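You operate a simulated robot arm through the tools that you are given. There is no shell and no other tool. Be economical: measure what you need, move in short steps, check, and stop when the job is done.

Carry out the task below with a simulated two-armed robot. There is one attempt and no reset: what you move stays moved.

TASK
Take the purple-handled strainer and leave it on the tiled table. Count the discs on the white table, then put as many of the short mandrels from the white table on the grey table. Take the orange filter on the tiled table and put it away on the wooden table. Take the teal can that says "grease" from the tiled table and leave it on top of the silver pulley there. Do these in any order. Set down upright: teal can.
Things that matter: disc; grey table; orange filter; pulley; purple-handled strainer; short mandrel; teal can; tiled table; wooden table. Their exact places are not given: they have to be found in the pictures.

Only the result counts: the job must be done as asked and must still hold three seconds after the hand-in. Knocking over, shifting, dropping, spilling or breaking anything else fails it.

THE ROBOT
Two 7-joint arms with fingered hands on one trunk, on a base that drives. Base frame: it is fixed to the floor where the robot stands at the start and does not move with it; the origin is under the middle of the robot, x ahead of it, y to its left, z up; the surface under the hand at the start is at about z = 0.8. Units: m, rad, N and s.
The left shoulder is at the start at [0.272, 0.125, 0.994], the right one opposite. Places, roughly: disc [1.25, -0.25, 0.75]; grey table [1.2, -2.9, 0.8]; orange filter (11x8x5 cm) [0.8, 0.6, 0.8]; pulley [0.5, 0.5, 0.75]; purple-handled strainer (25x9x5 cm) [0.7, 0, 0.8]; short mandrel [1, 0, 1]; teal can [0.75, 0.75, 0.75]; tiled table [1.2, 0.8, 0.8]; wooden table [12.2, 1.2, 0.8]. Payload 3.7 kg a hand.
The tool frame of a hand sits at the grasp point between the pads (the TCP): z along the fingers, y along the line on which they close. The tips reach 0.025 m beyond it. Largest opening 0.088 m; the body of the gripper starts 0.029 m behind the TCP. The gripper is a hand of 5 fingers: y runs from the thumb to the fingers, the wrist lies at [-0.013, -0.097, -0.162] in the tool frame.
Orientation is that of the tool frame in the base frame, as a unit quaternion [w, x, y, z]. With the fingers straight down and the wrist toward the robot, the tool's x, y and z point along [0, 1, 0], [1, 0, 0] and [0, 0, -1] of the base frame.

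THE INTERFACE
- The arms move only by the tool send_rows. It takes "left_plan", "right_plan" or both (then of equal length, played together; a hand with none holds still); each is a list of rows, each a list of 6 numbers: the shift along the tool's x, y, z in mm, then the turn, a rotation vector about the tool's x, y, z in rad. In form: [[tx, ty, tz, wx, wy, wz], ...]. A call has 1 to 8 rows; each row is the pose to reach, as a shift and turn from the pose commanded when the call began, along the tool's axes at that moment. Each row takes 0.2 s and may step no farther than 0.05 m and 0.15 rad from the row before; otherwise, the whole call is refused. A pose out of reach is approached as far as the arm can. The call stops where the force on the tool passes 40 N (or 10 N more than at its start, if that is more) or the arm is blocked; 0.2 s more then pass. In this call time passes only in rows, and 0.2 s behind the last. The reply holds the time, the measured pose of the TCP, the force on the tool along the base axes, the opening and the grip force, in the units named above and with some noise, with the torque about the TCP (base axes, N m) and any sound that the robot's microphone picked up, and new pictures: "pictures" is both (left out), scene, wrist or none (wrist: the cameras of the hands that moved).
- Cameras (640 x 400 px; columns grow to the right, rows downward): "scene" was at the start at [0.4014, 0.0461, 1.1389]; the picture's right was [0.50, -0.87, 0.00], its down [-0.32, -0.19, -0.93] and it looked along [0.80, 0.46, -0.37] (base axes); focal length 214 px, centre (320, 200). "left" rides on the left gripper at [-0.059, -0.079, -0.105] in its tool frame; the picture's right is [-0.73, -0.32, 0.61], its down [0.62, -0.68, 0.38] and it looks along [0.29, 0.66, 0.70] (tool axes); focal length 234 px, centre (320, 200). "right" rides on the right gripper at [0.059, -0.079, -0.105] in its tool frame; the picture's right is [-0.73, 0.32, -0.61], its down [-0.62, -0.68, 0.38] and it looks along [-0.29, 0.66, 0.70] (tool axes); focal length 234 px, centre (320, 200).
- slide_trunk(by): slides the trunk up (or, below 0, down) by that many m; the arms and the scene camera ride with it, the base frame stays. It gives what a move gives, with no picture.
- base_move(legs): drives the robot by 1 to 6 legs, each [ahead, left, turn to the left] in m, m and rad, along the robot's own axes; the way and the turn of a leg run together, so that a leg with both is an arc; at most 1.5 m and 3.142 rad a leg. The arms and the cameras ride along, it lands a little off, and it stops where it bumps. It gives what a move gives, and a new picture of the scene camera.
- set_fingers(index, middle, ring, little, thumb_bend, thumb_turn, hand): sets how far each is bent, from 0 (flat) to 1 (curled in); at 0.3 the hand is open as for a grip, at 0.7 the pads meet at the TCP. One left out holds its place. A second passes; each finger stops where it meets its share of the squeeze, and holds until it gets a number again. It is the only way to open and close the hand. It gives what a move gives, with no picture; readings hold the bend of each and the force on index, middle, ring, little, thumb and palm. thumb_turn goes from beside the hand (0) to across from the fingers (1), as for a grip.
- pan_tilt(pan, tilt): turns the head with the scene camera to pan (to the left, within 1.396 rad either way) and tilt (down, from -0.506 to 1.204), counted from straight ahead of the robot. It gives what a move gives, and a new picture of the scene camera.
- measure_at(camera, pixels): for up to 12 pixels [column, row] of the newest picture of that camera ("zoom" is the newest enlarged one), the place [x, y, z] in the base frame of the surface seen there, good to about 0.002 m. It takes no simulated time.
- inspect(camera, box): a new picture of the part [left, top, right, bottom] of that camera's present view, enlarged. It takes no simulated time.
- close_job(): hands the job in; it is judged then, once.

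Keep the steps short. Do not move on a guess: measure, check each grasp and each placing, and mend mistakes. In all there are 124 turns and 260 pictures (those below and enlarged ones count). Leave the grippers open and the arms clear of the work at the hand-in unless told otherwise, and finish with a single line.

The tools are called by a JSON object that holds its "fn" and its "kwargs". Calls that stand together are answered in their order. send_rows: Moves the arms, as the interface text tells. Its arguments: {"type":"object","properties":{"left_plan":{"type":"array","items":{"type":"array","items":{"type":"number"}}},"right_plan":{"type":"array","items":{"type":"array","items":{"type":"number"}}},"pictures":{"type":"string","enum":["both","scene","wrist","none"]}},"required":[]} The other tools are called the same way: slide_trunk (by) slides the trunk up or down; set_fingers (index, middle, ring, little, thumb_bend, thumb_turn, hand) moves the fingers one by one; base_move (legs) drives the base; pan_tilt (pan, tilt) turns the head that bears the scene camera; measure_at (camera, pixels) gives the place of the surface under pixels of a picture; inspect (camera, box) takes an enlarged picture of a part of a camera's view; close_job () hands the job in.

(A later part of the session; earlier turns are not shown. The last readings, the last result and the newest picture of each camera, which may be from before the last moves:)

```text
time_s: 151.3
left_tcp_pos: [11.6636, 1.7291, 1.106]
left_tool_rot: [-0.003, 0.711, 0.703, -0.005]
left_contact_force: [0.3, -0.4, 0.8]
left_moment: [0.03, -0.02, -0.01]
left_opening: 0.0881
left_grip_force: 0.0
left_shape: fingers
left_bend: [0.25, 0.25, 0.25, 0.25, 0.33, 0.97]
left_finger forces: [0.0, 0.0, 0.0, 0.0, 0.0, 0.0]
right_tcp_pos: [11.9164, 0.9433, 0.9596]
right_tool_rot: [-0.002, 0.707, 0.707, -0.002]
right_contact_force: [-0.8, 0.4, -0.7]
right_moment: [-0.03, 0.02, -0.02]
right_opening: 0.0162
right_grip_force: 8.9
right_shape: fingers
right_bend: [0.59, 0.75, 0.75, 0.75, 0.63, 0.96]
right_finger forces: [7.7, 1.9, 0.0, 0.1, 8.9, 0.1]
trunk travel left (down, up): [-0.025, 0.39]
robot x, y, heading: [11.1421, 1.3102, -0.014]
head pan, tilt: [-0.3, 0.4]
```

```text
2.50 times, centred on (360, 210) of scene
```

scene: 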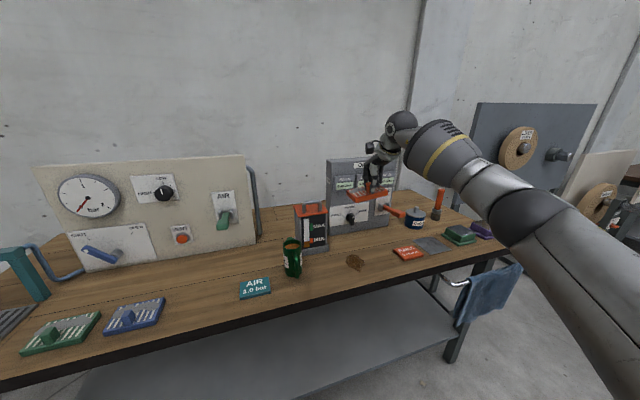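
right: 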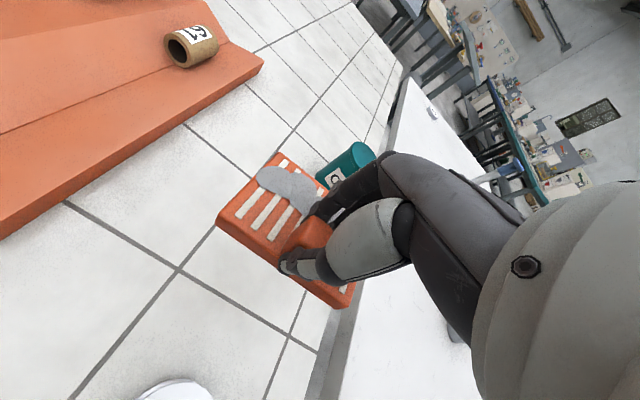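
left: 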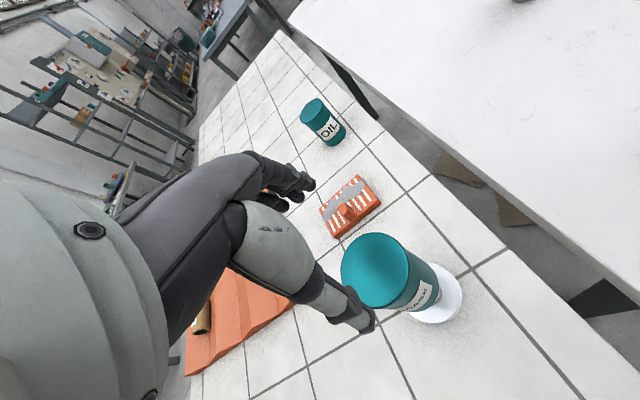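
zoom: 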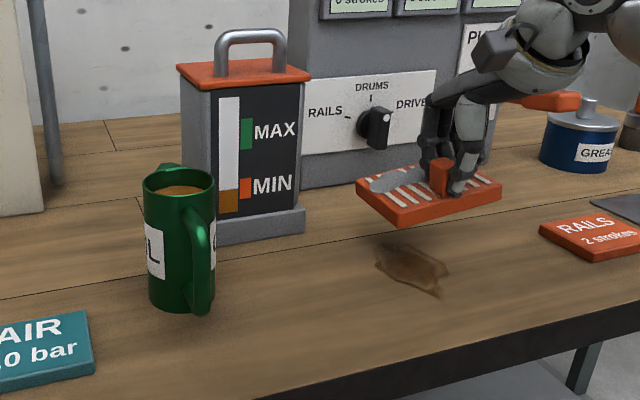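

Shift 4 cm right to avoid the stain, then lower.

{"fn": "send_rows", "kwargs": {"right_plan": [[-20, -3, 0, 0, 0, 0], [-42, -6, 0, 0, 0, 0], [-42, -6, 25, 0, 0, 0], [-42, -6, 42, 0, 0, 0], [-42, -6, 50, 0, 0, 0], [-42, -6, 54, 0, 0, 0], [-42, -6, 57, 0, 0, 0]], "pictures": "both"}}

```text
time_s: 152.9
left_tcp_pos: [11.665, 1.7285, 1.1026]
left_tool_rot: [-0.004, 0.712, 0.702, -0.005]
left_contact_force: [0.7, -0.1, -0.1]
left_moment: [-0.01, 0.0, 0.03]
left_opening: 0.0879
left_grip_force: 0.1
left_shape: fingers
left_bend: [0.25, 0.25, 0.25, 0.25, 0.33, 0.97]
left_finger forces: [0.0, 0.1, 0.1, 0.1, 0.0, 0.1]
right_tcp_pos: [11.9101, 0.8998, 0.9011]
right_tool_rot: [0.0, 0.707, 0.707, -0.003]
right_contact_force: [0.3, 0.1, 0.6]
right_moment: [0.09, 0.04, 0.02]
right_opening: 0.0164
right_grip_force: 11.2
right_shape: fingers
right_bend: [0.59, 0.74, 0.75, 0.75, 0.64, 0.96]
right_finger forces: [8.2, 4.2, 0.0, 0.0, 9.3, 0.1]
trunk travel left (down, up): [-0.025, 0.39]
robot x, y, heading: [11.1416, 1.3149, -0.014]
head pan, tilt: [-0.3, 0.4]
```

scene: 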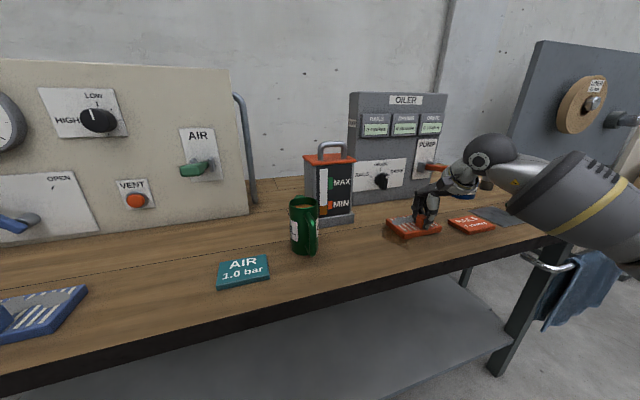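
right: 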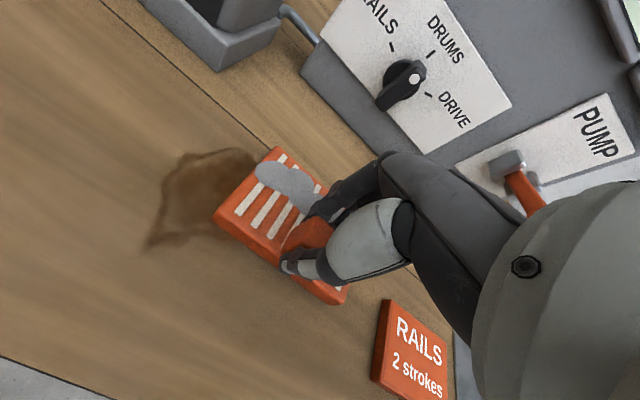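

Contact reached. Release and rise.

{"fn": "set_fingers", "kwargs": {"hand": "right", "index": 0.3, "middle": 0.3, "ring": 0.3, "little": 0.3, "thumb_bend": 0.35}}

{"fn": "send_rows", "kwargs": {"right_plan": [[0, 0, -25, 0, 0, 0], [0, 0, -65, 0, 0, 0], [0, 0, -80, 0, 0, 0]], "pictures": "both"}}

```text
time_s: 153.9
left_tcp_pos: [11.6663, 1.7287, 1.1039]
left_tool_rot: [-0.004, 0.712, 0.702, -0.006]
left_contact_force: [-0.2, -0.3, 1.0]
left_moment: [0.01, 0.01, -0.01]
left_opening: 0.0881
left_grip_force: 0.0
left_shape: fingers
left_bend: [0.25, 0.25, 0.25, 0.25, 0.33, 0.97]
left_finger forces: [0.1, 0.0, 0.1, 0.1, 0.0, 0.0]
right_tcp_pos: [11.9104, 0.8999, 0.9002]
right_tool_rot: [-0.002, 0.706, 0.708, -0.003]
right_contact_force: [-0.4, -0.4, 0.3]
right_moment: [0.02, -0.02, 0.01]
right_opening: 0.079
right_grip_force: 0.1
right_shape: fingers
right_bend: [0.3, 0.3, 0.3, 0.3, 0.35, 0.97]
right_finger forces: [0.0, 0.0, 0.0, 0.0, 0.0, 0.0]
trunk travel left (down, up): [-0.025, 0.39]
robot x, y, heading: [11.1413, 1.3119, -0.015]
head pan, tilt: [-0.3, 0.4]
```

```text
time_s: 154.7
left_tcp_pos: [11.6658, 1.7282, 1.1049]
left_tool_rot: [-0.004, 0.712, 0.702, -0.005]
left_contact_force: [0.5, -0.2, -0.7]
left_moment: [-0.01, -0.03, 0.01]
left_opening: 0.0881
left_grip_force: 0.0
left_shape: fingers
left_bend: [0.25, 0.25, 0.25, 0.25, 0.33, 0.97]
left_finger forces: [0.0, 0.1, 0.1, 0.0, 0.0, 0.0]
right_tcp_pos: [11.9105, 0.9018, 0.9809]
right_tool_rot: [-0.002, 0.707, 0.707, -0.004]
right_contact_force: [0.1, 0.8, -0.8]
right_moment: [0.0, 0.02, -0.01]
right_opening: 0.079
right_grip_force: 0.0
right_shape: fingers
right_bend: [0.3, 0.3, 0.3, 0.3, 0.35, 0.97]
right_finger forces: [0.0, 0.0, 0.1, 0.0, 0.0, 0.1]
trunk travel left (down, up): [-0.025, 0.39]
robot x, y, heading: [11.1435, 1.3145, -0.012]
head pan, tilt: [-0.3, 0.4]
```

scene: 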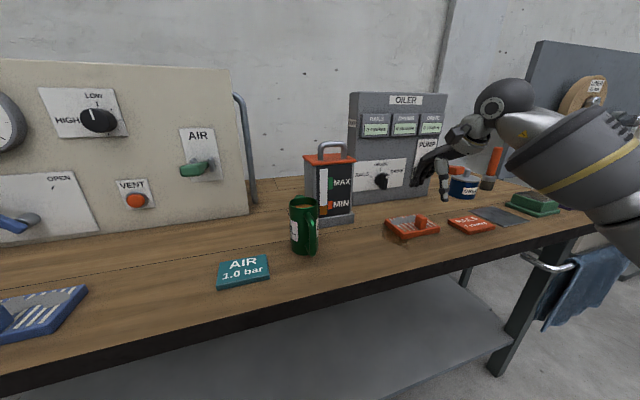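
right: 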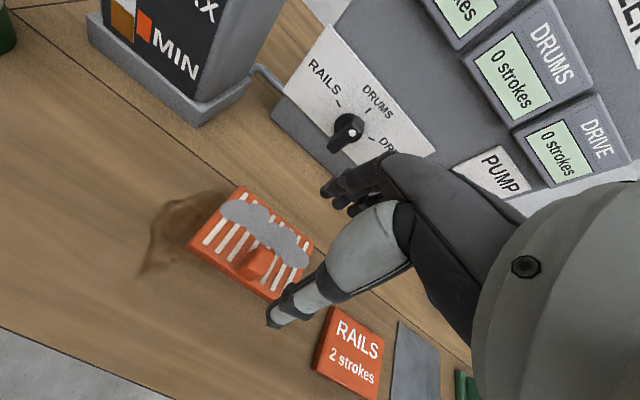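

Filter is placed. Raise the trunk and return backward along the corridor.

{"fn": "slide_trunk", "kwargs": {"by": 0.2}}

{"fn": "base_move", "kwargs": {"legs": [[-1.1, 0, 0.012], [0, 0.58, 0], [-1.5, 0, 0], [-1.5, 0, 0]]}}

```text
time_s: 156.8
left_tcp_pos: [11.6665, 1.7288, 1.3019]
left_tool_rot: [-0.004, 0.712, 0.702, -0.006]
left_contact_force: [-0.4, 0.2, -0.5]
left_moment: [-0.01, -0.02, -0.01]
left_opening: 0.0881
left_grip_force: 0.0
left_shape: fingers
left_bend: [0.25, 0.25, 0.25, 0.25, 0.33, 0.97]
left_finger forces: [0.0, 0.1, 0.1, 0.0, 0.0, 0.0]
right_tcp_pos: [11.8749, 0.9008, 1.2572]
right_tool_rot: [0.043, 0.706, 0.706, 0.038]
right_contact_force: [0.3, -0.5, 0.4]
right_moment: [-0.04, 0.02, -0.02]
right_opening: 0.0791
right_grip_force: 0.0
right_shape: fingers
right_bend: [0.3, 0.3, 0.3, 0.3, 0.35, 0.97]
right_finger forces: [0.1, 0.0, 0.0, 0.0, 0.0, 0.0]
trunk travel left (down, up): [-0.225, 0.19]
robot x, y, heading: [11.1476, 1.3106, -0.014]
head pan, tilt: [-0.3, 0.4]
```

```text
time_s: 181.9
left_tcp_pos: [7.4836, 2.1928, 1.304]
left_tool_rot: [-0.003, 0.686, 0.727, -0.005]
left_contact_force: [-0.3, 0.0, 0.7]
left_moment: [-0.04, 0.0, 0.0]
left_opening: 0.0878
left_grip_force: 0.0
left_shape: fingers
left_bend: [0.25, 0.25, 0.25, 0.25, 0.33, 0.97]
left_finger forces: [0.0, 0.1, 0.0, 0.0, 0.0, 0.0]
right_tcp_pos: [7.75, 1.3807, 1.2599]
right_tool_rot: [0.042, 0.68, 0.73, 0.042]
right_contact_force: [-0.3, -0.1, -0.5]
right_moment: [-0.02, 0.01, 0.02]
right_opening: 0.0794
right_grip_force: 0.0
right_shape: fingers
right_bend: [0.3, 0.3, 0.3, 0.3, 0.35, 0.97]
right_finger forces: [0.1, 0.1, 0.0, 0.1, 0.0, 0.0]
trunk travel left (down, up): [-0.225, 0.19]
robot x, y, heading: [6.9903, 1.7414, 0.058]
head pan, tilt: [-0.3, 0.4]
```

scene: 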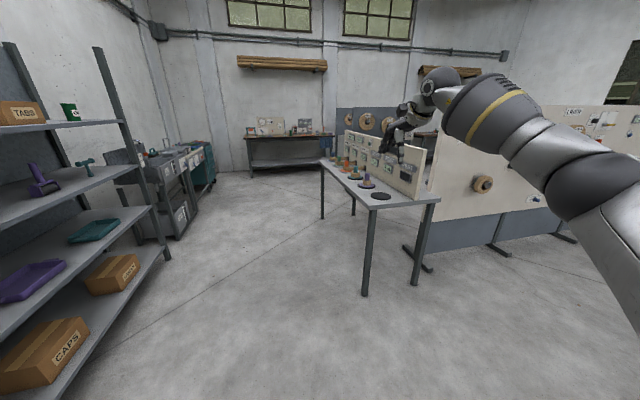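

Correct heading and position, continue back.

{"fn": "base_move", "kwargs": {"legs": [[0, 0.16, -0.06], [-1.5, 0, 0], [-1.5, 0, 0]]}}

{"fn": "base_move", "kwargs": {"legs": [[-1.5, 0, 0], [-1.5, 0, 0]]}}

```text
time_s: 197.8
left_tcp_pos: [4.5435, 2.3054, 1.3038]
left_tool_rot: [-0.005, 0.704, 0.711, -0.006]
left_contact_force: [-0.7, 0.2, 0.5]
left_moment: [-0.01, 0.02, -0.02]
left_opening: 0.0879
left_grip_force: 0.0
left_shape: fingers
left_bend: [0.25, 0.25, 0.25, 0.25, 0.33, 0.97]
left_finger forces: [0.0, 0.1, 0.1, 0.1, 0.0, 0.0]
right_tcp_pos: [4.7707, 1.4823, 1.2594]
right_tool_rot: [0.043, 0.698, 0.714, 0.04]
right_contact_force: [0.2, 0.2, -0.1]
right_moment: [0.02, -0.03, 0.0]
right_opening: 0.0793
right_grip_force: 0.0
right_shape: fingers
right_bend: [0.3, 0.3, 0.3, 0.3, 0.35, 0.97]
right_finger forces: [0.0, 0.1, 0.0, 0.0, 0.0, 0.1]
trunk travel left (down, up): [-0.225, 0.19]
robot x, y, heading: [4.0288, 1.8798, 0.007]
head pan, tilt: [-0.3, 0.4]
```

scene: 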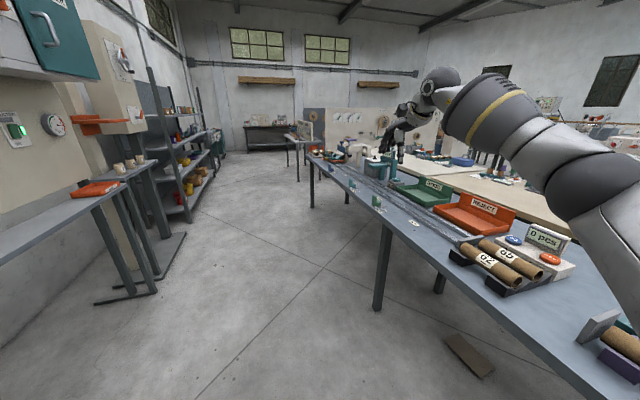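

```text
time_s: 212.3
left_tcp_pos: [1.5345, 2.2567, 1.3029]
left_tool_rot: [-0.004, 0.703, 0.711, -0.006]
left_contact_force: [0.1, -0.1, -0.3]
left_moment: [0.01, -0.03, 0.0]
left_opening: 0.0879
left_grip_force: 0.0
left_shape: fingers
left_bend: [0.25, 0.25, 0.25, 0.25, 0.33, 0.97]
left_finger forces: [0.0, 0.1, 0.1, 0.0, 0.0, 0.1]
right_tcp_pos: [1.7647, 1.4315, 1.2595]
right_tool_rot: [0.042, 0.697, 0.715, 0.04]
right_contact_force: [0.3, -0.4, 0.1]
right_moment: [0.03, 0.01, -0.03]
right_opening: 0.0795
right_grip_force: 0.0
right_shape: fingers
right_bend: [0.3, 0.3, 0.3, 0.3, 0.35, 0.97]
right_finger forces: [0.0, 0.1, 0.1, 0.1, 0.0, 0.0]
trunk travel left (down, up): [-0.225, 0.19]
robot x, y, heading: [1.0189, 1.8242, 0.015]
head pan, tilt: [-0.3, 0.4]
```

scene: 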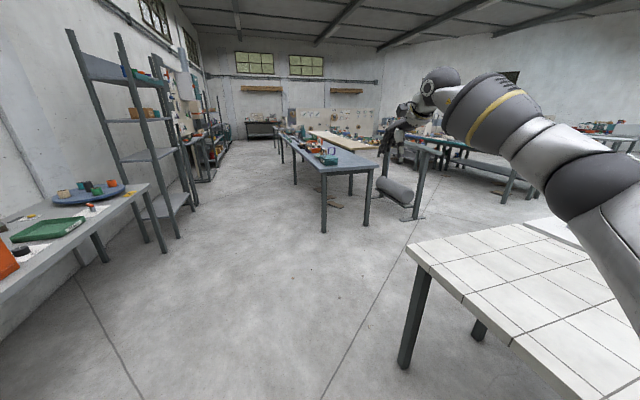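

Now fix the can: back up and turn right 90°, so the left arm can grip it across its diameter.

{"fn": "base_move", "kwargs": {"legs": [[-1.5, 0, -0.015], [0, 0, -1.571], [0.7, 0, 0]]}}

{"fn": "pan_tilt", "kwargs": {"pan": 0.7, "tilt": 0.6}}

```text
time_s: 227.0
left_tcp_pos: [-0.0083, 0.6506, 1.3031]
left_tool_rot: [-0.007, 0.999, 0.034, -0.002]
left_contact_force: [-0.1, 0.2, -0.1]
left_moment: [0.0, -0.02, 0.0]
left_opening: 0.0879
left_grip_force: 0.1
left_shape: fingers
left_bend: [0.25, 0.25, 0.25, 0.25, 0.33, 0.97]
left_finger forces: [0.0, 0.0, 0.0, 0.1, 0.0, 0.0]
right_tcp_pos: [-0.8167, 0.3753, 1.2588]
right_tool_rot: [0.058, 0.997, 0.041, 0.0]
right_contact_force: [-0.5, -1.2, -0.6]
right_moment: [0.01, -0.04, 0.0]
right_opening: 0.0791
right_grip_force: 0.1
right_shape: fingers
right_bend: [0.3, 0.3, 0.3, 0.3, 0.35, 0.97]
right_finger forces: [0.0, 0.0, 0.0, 0.1, 0.1, 0.1]
trunk travel left (down, up): [-0.225, 0.19]
robot x, y, heading: [-0.4642, 1.1355, -1.505]
head pan, tilt: [-0.3, 0.4]
```

scene: 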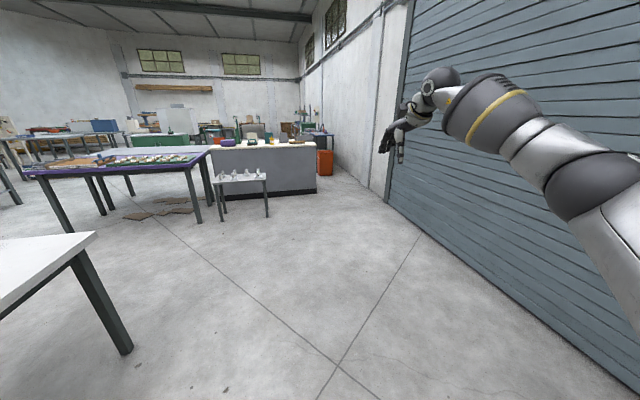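

```text
time_s: 228.2
left_tcp_pos: [-0.008, 0.6498, 1.3033]
left_tool_rot: [-0.008, 0.999, 0.034, -0.001]
left_contact_force: [0.3, 0.0, -0.4]
left_moment: [0.03, 0.01, 0.02]
left_opening: 0.088
left_grip_force: 0.2
left_shape: fingers
left_bend: [0.25, 0.25, 0.25, 0.25, 0.33, 0.97]
left_finger forces: [0.0, 0.0, 0.0, 0.0, 0.0, 0.0]
right_tcp_pos: [-0.8171, 0.3739, 1.2595]
right_tool_rot: [0.058, 0.997, 0.042, 0.0]
right_contact_force: [-0.1, 0.4, -1.3]
right_moment: [0.01, 0.02, -0.02]
right_opening: 0.0792
right_grip_force: 0.0
right_shape: fingers
right_bend: [0.3, 0.3, 0.3, 0.3, 0.35, 0.97]
right_finger forces: [0.0, 0.0, 0.0, 0.0, 0.0, 0.0]
trunk travel left (down, up): [-0.225, 0.19]
robot x, y, heading: [-0.4638, 1.1377, -1.504]
head pan, tilt: [0.7, 0.6]
```

scene: 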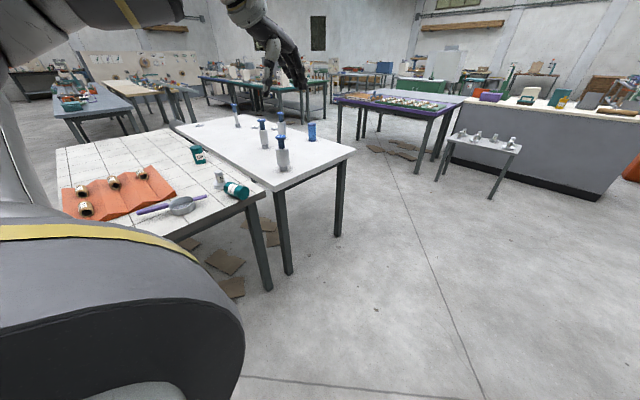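

Drive left (toward the table) 0.36 m with heading trim, then measure the can.

{"fn": "base_move", "kwargs": {"legs": [[0, 0.36, -0.066]]}}

{"fn": "pan_tilt", "kwargs": {"pan": 0.8, "tilt": 0.8}}

```text
time_s: 231.9
left_tcp_pos: [0.3158, 0.6349, 1.303]
left_tool_rot: [-0.007, 1.0, 0.003, -0.001]
left_contact_force: [0.2, 0.0, -0.5]
left_moment: [0.0, 0.04, 0.05]
left_opening: 0.088
left_grip_force: 0.0
left_shape: fingers
left_bend: [0.25, 0.25, 0.25, 0.25, 0.33, 0.97]
left_finger forces: [0.0, 0.1, 0.0, 0.0, 0.1, 0.0]
right_tcp_pos: [-0.5086, 0.4107, 1.2601]
right_tool_rot: [0.058, 0.998, 0.009, -0.002]
right_contact_force: [0.3, -0.4, 0.3]
right_moment: [0.01, -0.03, -0.03]
right_opening: 0.0794
right_grip_force: 0.1
right_shape: fingers
right_bend: [0.3, 0.3, 0.3, 0.3, 0.35, 0.97]
right_finger forces: [0.0, 0.0, 0.0, 0.0, 0.0, 0.0]
trunk travel left (down, up): [-0.225, 0.19]
robot x, y, heading: [-0.1087, 1.1495, -1.566]
head pan, tilt: [0.7, 0.6]
```

scene: 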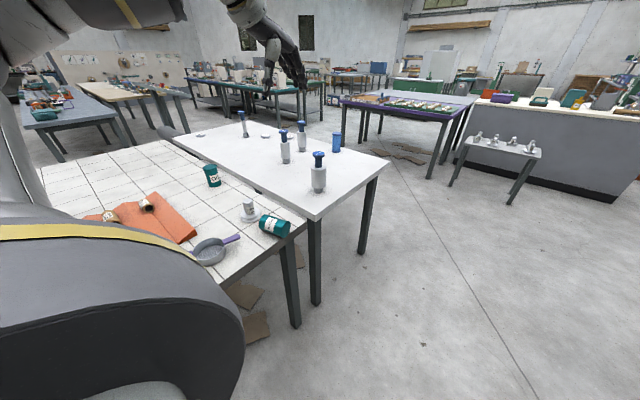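

```text
time_s: 232.7
left_tcp_pos: [0.3162, 0.6354, 1.3043]
left_tool_rot: [-0.007, 1.0, 0.002, -0.001]
left_contact_force: [-0.2, 0.5, 0.1]
left_moment: [-0.02, -0.03, 0.01]
left_opening: 0.0878
left_grip_force: 0.1
left_shape: fingers
left_bend: [0.25, 0.25, 0.25, 0.25, 0.33, 0.97]
left_finger forces: [0.0, 0.0, 0.0, 0.0, 0.0, 0.0]
right_tcp_pos: [-0.5086, 0.4117, 1.2591]
right_tool_rot: [0.058, 0.998, 0.01, -0.002]
right_contact_force: [-0.5, -0.7, -0.3]
right_moment: [0.0, -0.03, -0.02]
right_opening: 0.0797
right_grip_force: 0.0
right_shape: fingers
right_bend: [0.3, 0.3, 0.3, 0.3, 0.35, 0.97]
right_finger forces: [0.0, 0.1, 0.0, 0.0, 0.0, 0.1]
trunk travel left (down, up): [-0.225, 0.19]
robot x, y, heading: [-0.109, 1.1483, -1.565]
head pan, tilt: [0.799, 0.799]
```

scene: 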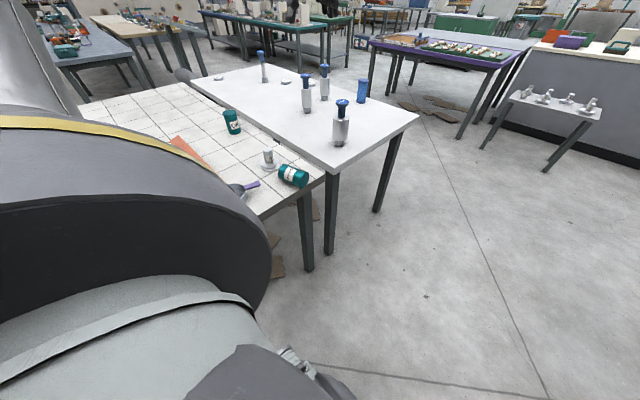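

{"fn": "inspect", "kwargs": {"camera": "scene", "box": [215, 100, 375, 200]}}

{"fn": "measure_at", "kwargs": {"camera": "scene", "pixels": [[570, 112], [515, 97], [600, 120], [545, 105], [440, 50], [480, 60], [600, 60]]}}

```text
4.00 times, centred on (295, 150) of scene
```

zoom: 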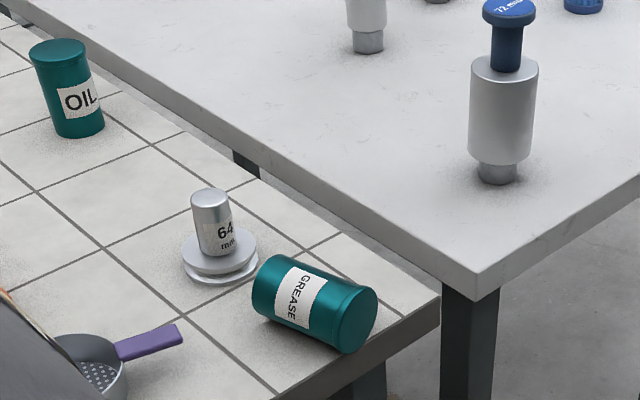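

```text
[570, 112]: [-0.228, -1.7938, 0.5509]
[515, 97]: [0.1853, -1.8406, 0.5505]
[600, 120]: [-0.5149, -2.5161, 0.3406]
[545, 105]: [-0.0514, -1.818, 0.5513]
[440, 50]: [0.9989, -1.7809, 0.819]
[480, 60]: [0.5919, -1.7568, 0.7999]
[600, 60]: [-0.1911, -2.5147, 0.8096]
```

{"fn": "measure_at", "kwargs": {"camera": "zoom", "pixels": [[358, 320], [345, 350], [372, 295], [335, 285], [315, 272], [285, 258], [330, 300], [262, 275], [256, 305], [210, 195], [195, 200], [228, 198]]}}

```text
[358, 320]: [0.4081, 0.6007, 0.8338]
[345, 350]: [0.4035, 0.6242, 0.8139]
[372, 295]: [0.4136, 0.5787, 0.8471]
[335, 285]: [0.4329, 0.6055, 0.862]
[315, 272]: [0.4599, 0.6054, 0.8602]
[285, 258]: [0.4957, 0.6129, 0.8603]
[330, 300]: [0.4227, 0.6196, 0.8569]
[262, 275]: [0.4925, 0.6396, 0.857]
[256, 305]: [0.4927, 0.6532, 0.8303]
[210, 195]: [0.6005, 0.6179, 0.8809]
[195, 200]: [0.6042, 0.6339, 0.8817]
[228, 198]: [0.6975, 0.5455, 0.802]
```

Can axis runs from lid (0.407,0.602) to base (0.505,0.625), centre z 0.828. Lower the trunk and bring the left hand above it, yawed 0.23 rad.

{"fn": "slide_trunk", "kwargs": {"by": -0.2}}

{"fn": "send_rows", "kwargs": {"left_plan": [[25, 5, 0, 0, 0, -0.05], [55, 10, 20, 0, 0, -0.1], [90, 15, 50, 0, 0, -0.15], [115, 20, 90, 0, 0, -0.2], [132, 24, 130, 0, 0, -0.23], [132, 24, 170, 0, 0, -0.23], [132, 24, 170, 0, 0, -0.23]], "pictures": "both"}}

```text
time_s: 234.8
left_tcp_pos: [0.3169, 0.6352, 1.1048]
left_tool_rot: [-0.006, 1.0, 0.002, -0.001]
left_contact_force: [0.3, 0.3, -0.1]
left_moment: [-0.02, 0.05, 0.0]
left_opening: 0.0879
left_grip_force: 0.0
left_shape: fingers
left_bend: [0.25, 0.25, 0.25, 0.25, 0.33, 0.97]
left_finger forces: [0.0, 0.1, 0.0, 0.0, 0.0, 0.0]
right_tcp_pos: [-0.5088, 0.4121, 1.0604]
right_tool_rot: [0.06, 0.998, 0.009, -0.002]
right_contact_force: [0.3, 0.8, 0.3]
right_moment: [0.01, 0.02, -0.02]
right_opening: 0.0793
right_grip_force: 0.1
right_shape: fingers
right_bend: [0.3, 0.3, 0.3, 0.3, 0.35, 0.97]
right_finger forces: [0.1, 0.1, 0.0, 0.1, 0.0, 0.1]
trunk travel left (down, up): [-0.025, 0.39]
robot x, y, heading: [-0.1122, 1.149, -1.565]
head pan, tilt: [0.799, 0.799]
```

```text
time_s: 236.4
left_tcp_pos: [0.4422, 0.6145, 0.9388]
left_tool_rot: [-0.004, 0.993, 0.117, 0.006]
left_contact_force: [-0.5, -0.3, -1.0]
left_moment: [0.03, -0.02, -0.02]
left_opening: 0.0879
left_grip_force: 0.1
left_shape: fingers
left_bend: [0.25, 0.25, 0.25, 0.25, 0.33, 0.97]
left_finger forces: [0.0, 0.0, 0.0, 0.0, 0.0, 0.0]
right_tcp_pos: [-0.517, 0.4124, 1.0597]
right_tool_rot: [0.059, 0.998, 0.009, 0.0]
right_contact_force: [0.3, -0.7, 0.0]
right_moment: [0.01, 0.02, -0.02]
right_opening: 0.0794
right_grip_force: 0.1
right_shape: fingers
right_bend: [0.3, 0.3, 0.3, 0.3, 0.35, 0.97]
right_finger forces: [0.0, 0.0, 0.0, 0.0, 0.0, 0.0]
trunk travel left (down, up): [-0.025, 0.39]
robot x, y, heading: [-0.1096, 1.1518, -1.564]
head pan, tilt: [0.799, 0.799]
```

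scene: 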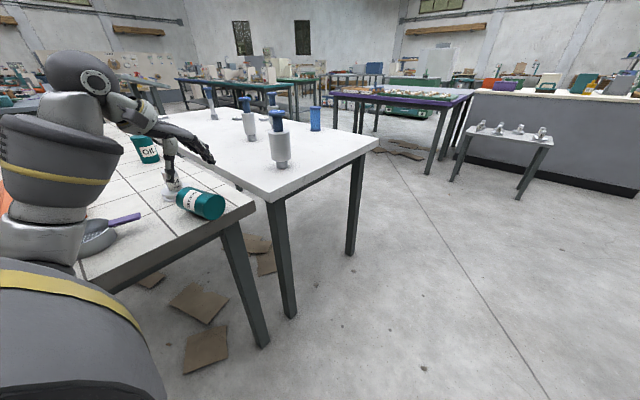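
left: 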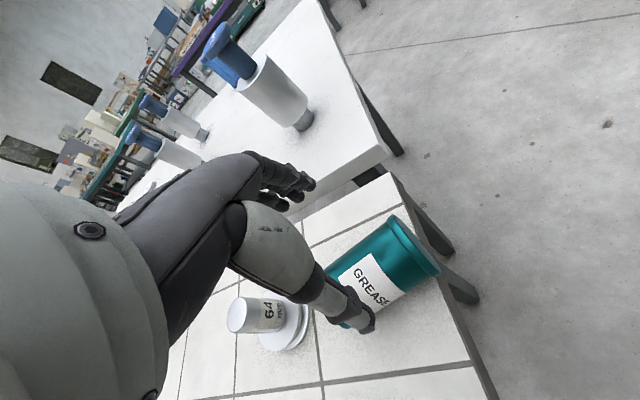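

{"fn": "measure_at", "kwargs": {"camera": "left", "pixels": [[400, 230], [388, 255], [345, 258], [425, 255], [370, 300], [400, 300], [340, 275], [415, 280], [360, 250]]}}

{"fn": "measure_at", "kwargs": {"camera": "scene", "pixels": [[212, 205], [206, 215], [218, 196], [185, 190], [195, 192], [205, 193], [180, 205]]}}

```text
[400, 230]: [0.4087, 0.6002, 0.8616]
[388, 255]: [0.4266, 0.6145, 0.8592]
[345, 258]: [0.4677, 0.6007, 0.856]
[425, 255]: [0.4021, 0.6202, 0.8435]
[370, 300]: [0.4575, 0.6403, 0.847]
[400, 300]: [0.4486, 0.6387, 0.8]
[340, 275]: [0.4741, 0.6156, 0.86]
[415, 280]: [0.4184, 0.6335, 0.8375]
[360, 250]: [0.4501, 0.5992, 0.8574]
```

```text
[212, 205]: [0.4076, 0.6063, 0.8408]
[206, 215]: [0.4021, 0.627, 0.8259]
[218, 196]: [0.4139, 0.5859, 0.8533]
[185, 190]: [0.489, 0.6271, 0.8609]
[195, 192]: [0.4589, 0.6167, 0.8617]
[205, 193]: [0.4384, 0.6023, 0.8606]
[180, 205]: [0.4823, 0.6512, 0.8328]
```

Can centreline at ≈(0.449,0.612). Lower and close on it.

{"fn": "send_rows", "kwargs": {"left_plan": [[5, 3, 0, 0, 0, 0], [5, 3, 35, 0, 0, 0], [5, 3, 70, 0, 0, 0], [5, 3, 90, 0, 0, 0], [5, 3, 100, 0, 0, 0], [5, 3, 100, 0, 0, 0]], "pictures": "wrist"}}

```text
time_s: 237.8
left_tcp_pos: [0.4523, 0.6151, 0.8318]
left_tool_rot: [-0.007, 0.993, 0.117, 0.001]
left_contact_force: [-0.4, 0.0, -0.3]
left_moment: [-0.01, -0.01, -0.02]
left_opening: 0.088
left_grip_force: 0.0
left_shape: fingers
left_bend: [0.25, 0.25, 0.25, 0.25, 0.33, 0.97]
left_finger forces: [0.0, 0.0, 0.1, 0.1, 0.0, 0.0]
right_tcp_pos: [-0.5087, 0.4111, 1.0607]
right_tool_rot: [0.059, 0.998, 0.009, -0.002]
right_contact_force: [-0.4, 0.2, 1.1]
right_moment: [0.0, -0.02, 0.0]
right_opening: 0.0791
right_grip_force: 0.0
right_shape: fingers
right_bend: [0.3, 0.3, 0.3, 0.3, 0.35, 0.97]
right_finger forces: [0.0, 0.1, 0.0, 0.0, 0.0, 0.0]
trunk travel left (down, up): [-0.025, 0.39]
robot x, y, heading: [-0.1093, 1.1523, -1.568]
head pan, tilt: [0.799, 0.799]
```

left: 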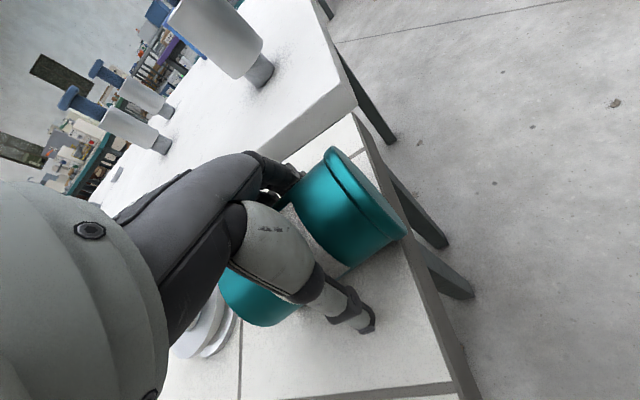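

{"fn": "set_fingers", "kwargs": {"hand": "left", "index": 0.65, "middle": 0.65, "ring": 0.65, "little": 0.65, "thumb_bend": 0.65}}

{"fn": "send_rows", "kwargs": {"left_plan": [[0, 0, -20, 0, 0, 0], [0, 0, -55, 0, 0, 0], [0, 0, -95, 0, 0, 0], [0, 0, -135, 0, 0, 0]], "pictures": "both"}}

```text
time_s: 238.8
left_tcp_pos: [0.452, 0.6135, 0.8305]
left_tool_rot: [-0.007, 0.993, 0.118, 0.0]
left_contact_force: [-0.1, -0.8, 0.4]
left_moment: [-0.06, -0.01, 0.02]
left_opening: 0.0549
left_grip_force: 31.5
left_shape: fingers
left_bend: [0.44, 0.58, 0.57, 0.58, 0.5, 0.91]
left_finger forces: [13.0, 5.4, 5.8, 7.8, 31.0, 0.0]
right_tcp_pos: [-0.5085, 0.4112, 1.0591]
right_tool_rot: [0.058, 0.998, 0.009, -0.002]
right_contact_force: [0.5, 0.3, -0.4]
right_moment: [-0.01, -0.03, -0.01]
right_opening: 0.0792
right_grip_force: 0.1
right_shape: fingers
right_bend: [0.3, 0.3, 0.3, 0.3, 0.35, 0.97]
right_finger forces: [0.1, 0.0, 0.1, 0.1, 0.0, 0.1]
trunk travel left (down, up): [-0.025, 0.39]
robot x, y, heading: [-0.11, 1.1462, -1.563]
head pan, tilt: [0.799, 0.799]
```

```text
time_s: 239.8
left_tcp_pos: [0.4507, 0.6111, 0.973]
left_tool_rot: [-0.005, 0.993, 0.117, 0.001]
left_contact_force: [-0.2, 0.3, -1.4]
left_moment: [0.01, -0.03, -0.02]
left_opening: 0.0546
left_grip_force: 31.1
left_shape: fingers
left_bend: [0.44, 0.58, 0.58, 0.58, 0.5, 0.91]
left_finger forces: [12.8, 5.3, 5.5, 7.7, 30.7, 0.0]
right_tcp_pos: [-0.508, 0.4106, 1.0595]
right_tool_rot: [0.058, 0.998, 0.009, -0.002]
right_contact_force: [-1.0, 0.3, -1.3]
right_moment: [0.02, 0.03, -0.05]
right_opening: 0.0792
right_grip_force: 0.0
right_shape: fingers
right_bend: [0.3, 0.3, 0.3, 0.3, 0.35, 0.97]
right_finger forces: [0.0, 0.1, 0.0, 0.0, 0.0, 0.0]
trunk travel left (down, up): [-0.025, 0.39]
robot x, y, heading: [-0.1096, 1.1478, -1.569]
head pan, tilt: [0.799, 0.799]
```

scene: 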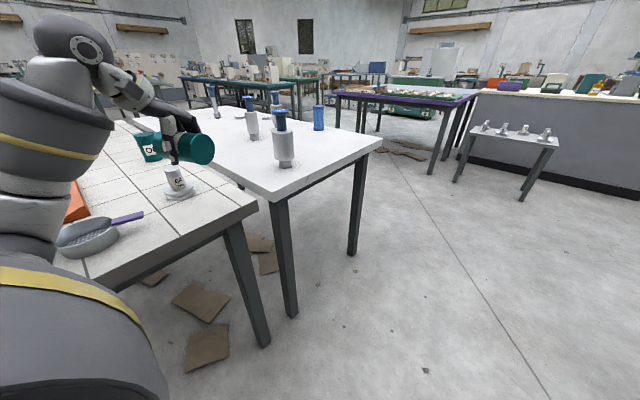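
left: 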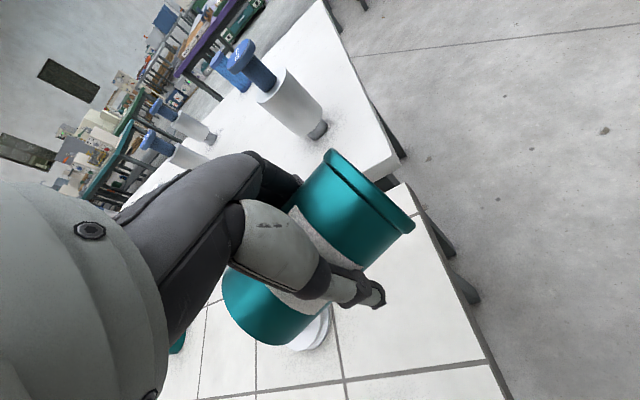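

Firm grip (31 N). Move the base away from the table, then rotate the hand so the lid points up.

{"fn": "base_move", "kwargs": {"legs": [[0, -0.35, 0]]}}

{"fn": "send_rows", "kwargs": {"left_plan": [[-25, 0, -5, 0, -0.14, 0], [-50, 0, -10, 0, -0.28, 0], [-75, 0, -15, 0, -0.42, 0], [-100, 0, -20, 0, -0.56, 0], [-125, 0, -25, 0, -0.7, 0], [-150, 0, -30, 0, -0.84, 0], [-175, 0, -35, 0, -0.98, 0], [-200, 0, -40, 0, -1.12, 0]], "pictures": "both"}}

```text
time_s: 243.4
left_tcp_pos: [0.103, 0.6094, 0.9722]
left_tool_rot: [-0.007, 0.993, 0.118, 0.0]
left_contact_force: [0.6, -0.6, -2.2]
left_moment: [-0.02, -0.02, 0.0]
left_opening: 0.0549
left_grip_force: 30.1
left_shape: fingers
left_bend: [0.44, 0.58, 0.58, 0.58, 0.5, 0.91]
left_finger forces: [12.8, 5.2, 5.5, 7.7, 30.7, 0.1]
right_tcp_pos: [-0.856, 0.4091, 1.0589]
right_tool_rot: [0.059, 0.998, 0.01, -0.001]
right_contact_force: [1.3, 0.6, -0.4]
right_moment: [0.02, 0.04, 0.03]
right_opening: 0.0793
right_grip_force: 0.0
right_shape: fingers
right_bend: [0.3, 0.3, 0.3, 0.3, 0.35, 0.97]
right_finger forces: [0.1, 0.0, 0.1, 0.0, 0.0, 0.0]
trunk travel left (down, up): [-0.025, 0.39]
robot x, y, heading: [-0.4532, 1.1469, -1.57]
head pan, tilt: [0.799, 0.799]
```

scene: 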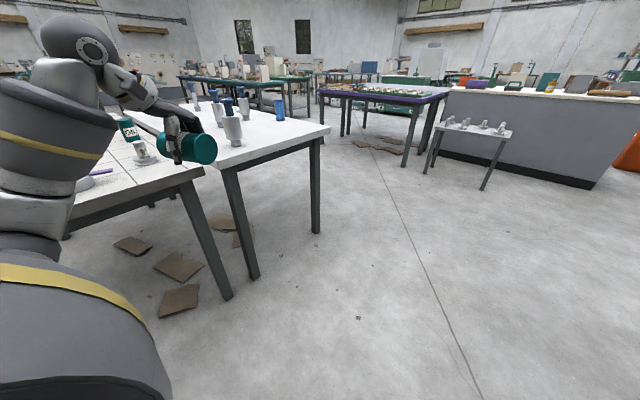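

```text
time_s: 245.2
left_tcp_pos: [-0.0926, 0.5633, 1.0095]
left_tool_rot: [0.057, 0.84, 0.104, -0.529]
left_contact_force: [0.9, -0.7, -2.5]
left_moment: [0.0, -0.03, -0.04]
left_opening: 0.0546
left_grip_force: 30.8
left_shape: fingers
left_bend: [0.44, 0.58, 0.58, 0.58, 0.5, 0.91]
left_finger forces: [12.6, 5.2, 5.4, 7.6, 30.1, 0.1]
right_tcp_pos: [-0.8556, 0.4086, 1.0591]
right_tool_rot: [0.058, 0.998, 0.01, -0.002]
right_contact_force: [-0.2, 0.0, 0.1]
right_moment: [0.03, 0.0, 0.01]
right_opening: 0.0794
right_grip_force: 0.1
right_shape: fingers
right_bend: [0.3, 0.3, 0.3, 0.3, 0.35, 0.97]
right_finger forces: [0.1, 0.0, 0.0, 0.0, 0.0, 0.0]
trunk travel left (down, up): [-0.025, 0.39]
robot x, y, heading: [-0.4545, 1.1476, -1.566]
head pan, tilt: [0.799, 0.799]
```

scene: 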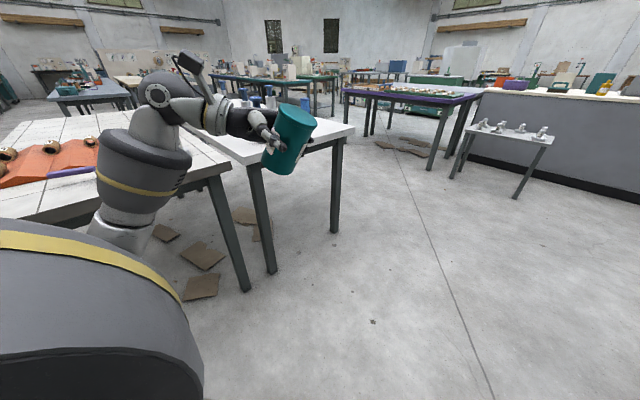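
left: 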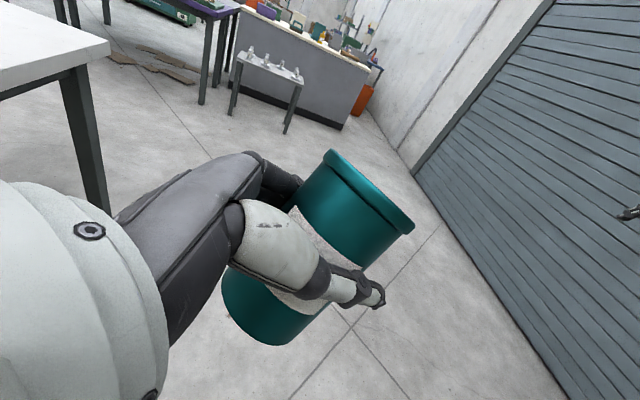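

Works: lid now mostly up. Finish the rotation (≈−0.45 rad).

{"fn": "send_rows", "kwargs": {"left_plan": [[0, 0, 0, 0, -0.14, 0], [0, 0, 0, 0, -0.28, 0], [0, 0, 0, 0, -0.42, 0], [0, 0, 0, 0, -0.452, 0], [0, 0, 0, 0, -0.452, 0]], "pictures": "both"}}

```text
time_s: 246.4
left_tcp_pos: [-0.0917, 0.5629, 1.0092]
left_tool_rot: [-0.078, -0.701, -0.089, 0.703]
left_contact_force: [0.3, -0.3, -3.5]
left_moment: [0.0, 0.01, 0.02]
left_opening: 0.0546
left_grip_force: 30.6
left_shape: fingers
left_bend: [0.44, 0.58, 0.58, 0.58, 0.5, 0.91]
left_finger forces: [12.6, 5.2, 5.4, 7.7, 30.1, 0.0]
right_tcp_pos: [-0.8554, 0.4101, 1.0591]
right_tool_rot: [0.059, 0.998, 0.009, -0.003]
right_contact_force: [-0.9, -0.4, -0.3]
right_moment: [0.0, -0.02, 0.01]
right_opening: 0.0794
right_grip_force: 0.1
right_shape: fingers
right_bend: [0.3, 0.3, 0.3, 0.3, 0.35, 0.97]
right_finger forces: [0.0, 0.1, 0.0, 0.0, 0.0, 0.0]
trunk travel left (down, up): [-0.025, 0.39]
robot x, y, heading: [-0.4629, 1.1498, -1.566]
head pan, tilt: [0.799, 0.799]
```

scene: 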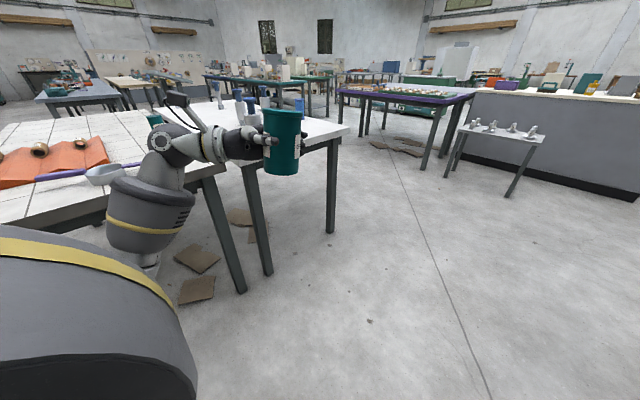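
left: 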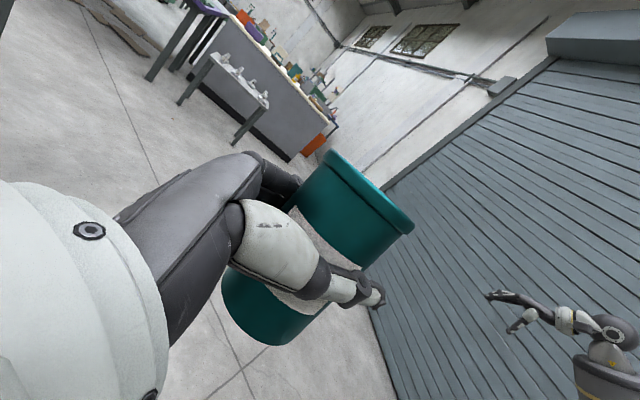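

Can upright in the hand. Check forearm/elbow height and can tilt.

{"fn": "measure_at", "kwargs": {"camera": "scene", "pixels": [[150, 205], [150, 240], [120, 230], [190, 150], [280, 172], [267, 115], [300, 115], [265, 165], [298, 165], [283, 112], [230, 155], [150, 265]]}}

{"fn": "inspect", "kwargs": {"camera": "scene", "box": [80, 80, 340, 290]}}

```text
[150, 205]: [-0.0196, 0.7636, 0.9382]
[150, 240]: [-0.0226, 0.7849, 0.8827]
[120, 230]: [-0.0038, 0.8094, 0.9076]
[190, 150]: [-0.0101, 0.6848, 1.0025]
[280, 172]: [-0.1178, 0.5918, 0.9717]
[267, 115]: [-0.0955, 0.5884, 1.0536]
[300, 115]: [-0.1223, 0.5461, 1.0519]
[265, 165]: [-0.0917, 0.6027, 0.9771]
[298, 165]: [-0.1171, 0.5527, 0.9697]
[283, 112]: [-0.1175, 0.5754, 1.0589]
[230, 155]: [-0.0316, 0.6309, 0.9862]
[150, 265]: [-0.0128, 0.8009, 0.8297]
```

```text
1.90 times, centred on (210, 185) of scene
```

zoom: 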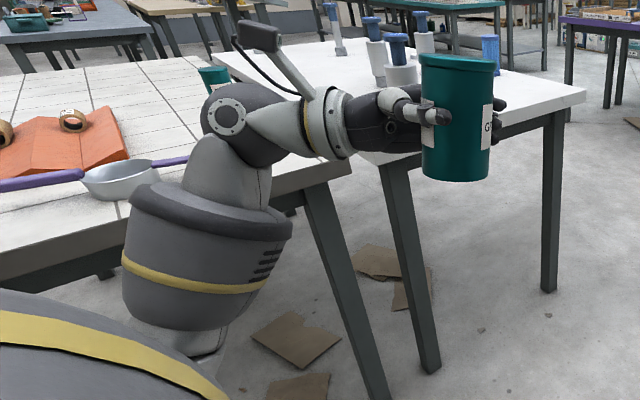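

The elbow hangs below table height. Raise the trunk 0.35 m and lower the hand by the same with the arm, so the forearm comes from above.

{"fn": "slide_trunk", "kwargs": {"by": 0.35}}

{"fn": "send_rows", "kwargs": {"left_plan": [[40, 0, 0, 0, 0, 0], [80, 0, 0, 0, 0, 0], [120, 0, 0, 0, 0, 0], [160, 0, 0, 0, 0, 0], [200, 0, 0, 0, 0, 0], [240, 0, 0, 0, 0, 0], [280, 0, 0, 0, 0, 0], [300, 0, 0, 0, 0, 0]], "pictures": "scene"}}

```text
time_s: 249.9
left_tcp_pos: [-0.0915, 0.5609, 1.3599]
left_tool_rot: [-0.079, -0.702, -0.088, 0.702]
left_contact_force: [-0.2, 0.2, -2.7]
left_moment: [-0.01, 0.01, 0.01]
left_opening: 0.0546
left_grip_force: 30.1
left_shape: fingers
left_bend: [0.44, 0.58, 0.58, 0.58, 0.5, 0.91]
left_finger forces: [12.9, 5.2, 5.3, 7.4, 29.8, 0.1]
right_tcp_pos: [-0.8568, 0.5455, 1.5915]
right_tool_rot: [0.21, 0.978, 0.009, -0.003]
right_contact_force: [0.2, 0.0, -0.2]
right_moment: [0.01, -0.01, -0.03]
right_opening: 0.0793
right_grip_force: 0.1
right_shape: fingers
right_bend: [0.3, 0.3, 0.3, 0.3, 0.35, 0.97]
right_finger forces: [0.1, 0.0, 0.0, 0.0, 0.1, 0.0]
trunk travel left (down, up): [-0.375, 0.04]
robot x, y, heading: [-0.4539, 1.1468, -1.567]
head pan, tilt: [0.799, 0.799]
```

```text
time_s: 251.7
left_tcp_pos: [-0.0893, 0.5673, 1.0617]
left_tool_rot: [-0.078, -0.702, -0.087, 0.703]
left_contact_force: [0.5, -0.1, -2.6]
left_moment: [-0.02, -0.02, -0.02]
left_opening: 0.0545
left_grip_force: 29.5
left_shape: fingers
left_bend: [0.44, 0.58, 0.58, 0.58, 0.5, 0.91]
left_finger forces: [12.6, 5.2, 5.1, 7.3, 29.4, 0.1]
right_tcp_pos: [-0.8559, 0.544, 1.5929]
right_tool_rot: [0.21, 0.978, 0.009, -0.003]
right_contact_force: [0.1, 0.3, -1.0]
right_moment: [-0.01, -0.02, 0.02]
right_opening: 0.0794
right_grip_force: 0.0
right_shape: fingers
right_bend: [0.3, 0.3, 0.3, 0.3, 0.35, 0.97]
right_finger forces: [0.0, 0.0, 0.0, 0.1, 0.0, 0.1]
trunk travel left (down, up): [-0.375, 0.04]
robot x, y, heading: [-0.4572, 1.1467, -1.561]
head pan, tilt: [0.799, 0.799]
```

scene: 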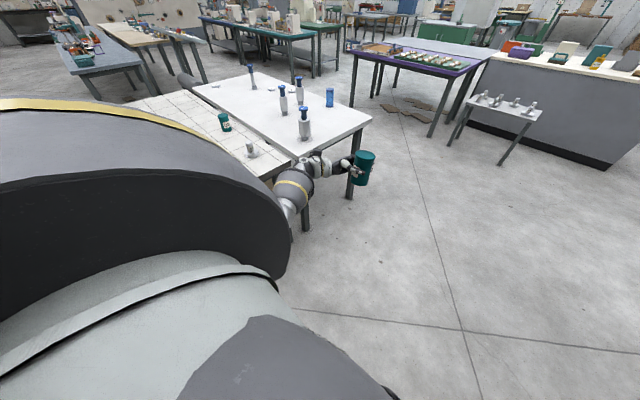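

{"fn": "measure_at", "kwargs": {"camera": "scene", "pixels": [[297, 180], [290, 190], [287, 212], [305, 195], [310, 165], [298, 205], [361, 185], [372, 175], [360, 150], [285, 200]]}}

{"fn": "inspect", "kwargs": {"camera": "scene", "box": [230, 100, 430, 240]}}

```text
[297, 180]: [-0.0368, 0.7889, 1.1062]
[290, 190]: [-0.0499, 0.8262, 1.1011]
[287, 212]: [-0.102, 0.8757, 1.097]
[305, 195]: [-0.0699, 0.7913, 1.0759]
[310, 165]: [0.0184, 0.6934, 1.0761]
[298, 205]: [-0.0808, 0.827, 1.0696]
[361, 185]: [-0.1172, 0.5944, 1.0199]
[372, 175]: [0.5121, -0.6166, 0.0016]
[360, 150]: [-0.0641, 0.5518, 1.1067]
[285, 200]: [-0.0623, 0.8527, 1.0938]
```

```text
2.86 times, centred on (330, 170) of scene
```

zoom: 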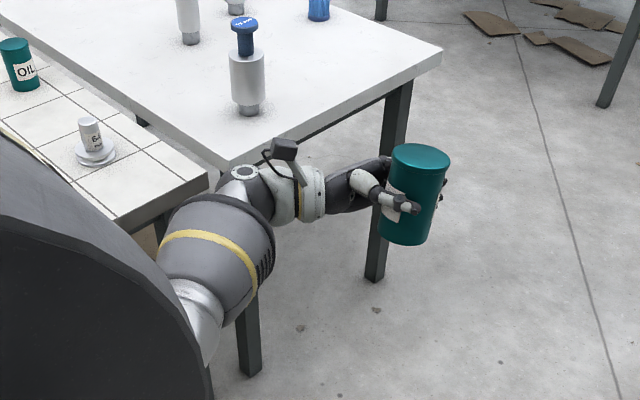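

Forearm is now well above the table. Turn to heading 0 and drive so the can arrives in front of the pulley.

{"fn": "base_move", "kwargs": {"legs": [[0, 0, 1.563], [0, -0.9, 0]]}}

{"fn": "pan_tilt", "kwargs": {"pan": 0.4, "tilt": 0.7}}

```text
time_s: 263.8
left_tcp_pos: [0.1146, 0.5894, 1.062]
left_tool_rot: [0.546, 0.442, 0.552, -0.449]
left_contact_force: [0.0, -0.4, -2.2]
left_moment: [0.01, -0.04, 0.0]
left_opening: 0.0539
left_grip_force: 29.1
left_shape: fingers
left_bend: [0.45, 0.59, 0.58, 0.58, 0.5, 0.91]
left_finger forces: [12.0, 5.0, 5.0, 7.2, 28.0, 0.0]
right_tcp_pos: [0.115, -0.177, 1.593]
right_tool_rot: [0.154, 0.694, 0.688, 0.145]
right_contact_force: [-0.2, 0.7, 0.8]
right_moment: [0.0, -0.03, 0.02]
right_opening: 0.0795
right_grip_force: 0.3
right_shape: fingers
right_bend: [0.3, 0.3, 0.3, 0.3, 0.35, 0.97]
right_finger forces: [0.1, 0.1, 0.1, 0.1, 0.0, 0.1]
trunk travel left (down, up): [-0.375, 0.04]
robot x, y, heading: [-0.4764, 0.2378, -0.027]
head pan, tilt: [0.799, 0.799]
```

scene: 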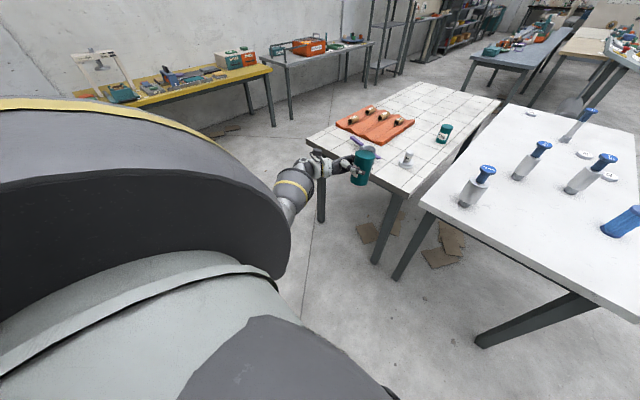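

```text
time_s: 264.6
left_tcp_pos: [0.1148, 0.5905, 1.0618]
left_tool_rot: [0.546, 0.442, 0.552, -0.449]
left_contact_force: [0.5, -0.7, -3.1]
left_moment: [0.03, -0.01, -0.02]
left_opening: 0.0538
left_grip_force: 28.1
left_shape: fingers
left_bend: [0.45, 0.59, 0.58, 0.58, 0.5, 0.91]
left_finger forces: [12.0, 5.1, 5.0, 7.1, 28.0, 0.1]
right_tcp_pos: [0.1139, -0.1772, 1.5933]
right_tool_rot: [0.153, 0.695, 0.688, 0.145]
right_contact_force: [0.1, 0.5, 0.2]
right_moment: [-0.01, 0.0, -0.02]
right_opening: 0.0791
right_grip_force: 0.0
right_shape: fingers
right_bend: [0.3, 0.3, 0.3, 0.3, 0.35, 0.97]
right_finger forces: [0.1, 0.1, 0.0, 0.1, 0.0, 0.0]
trunk travel left (down, up): [-0.375, 0.04]
robot x, y, heading: [-0.4775, 0.2379, -0.024]
head pan, tilt: [0.4, 0.7]
```

scene: 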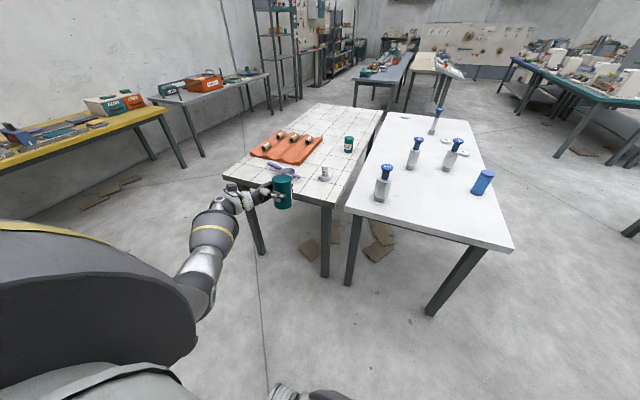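

{"fn": "inspect", "kwargs": {"camera": "scene", "box": [240, 140, 368, 220]}}

```text
5.00 times, centred on (304, 180) of scene
```

zoom: 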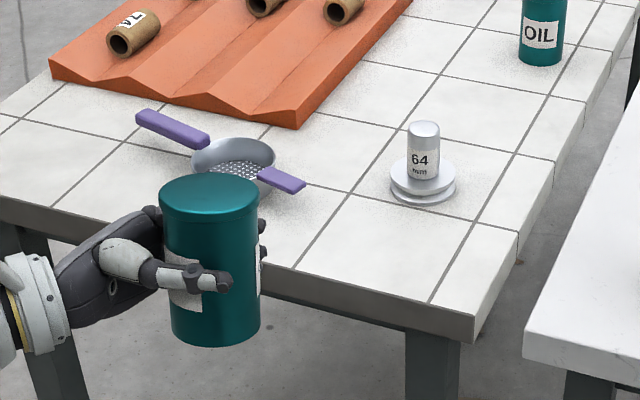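

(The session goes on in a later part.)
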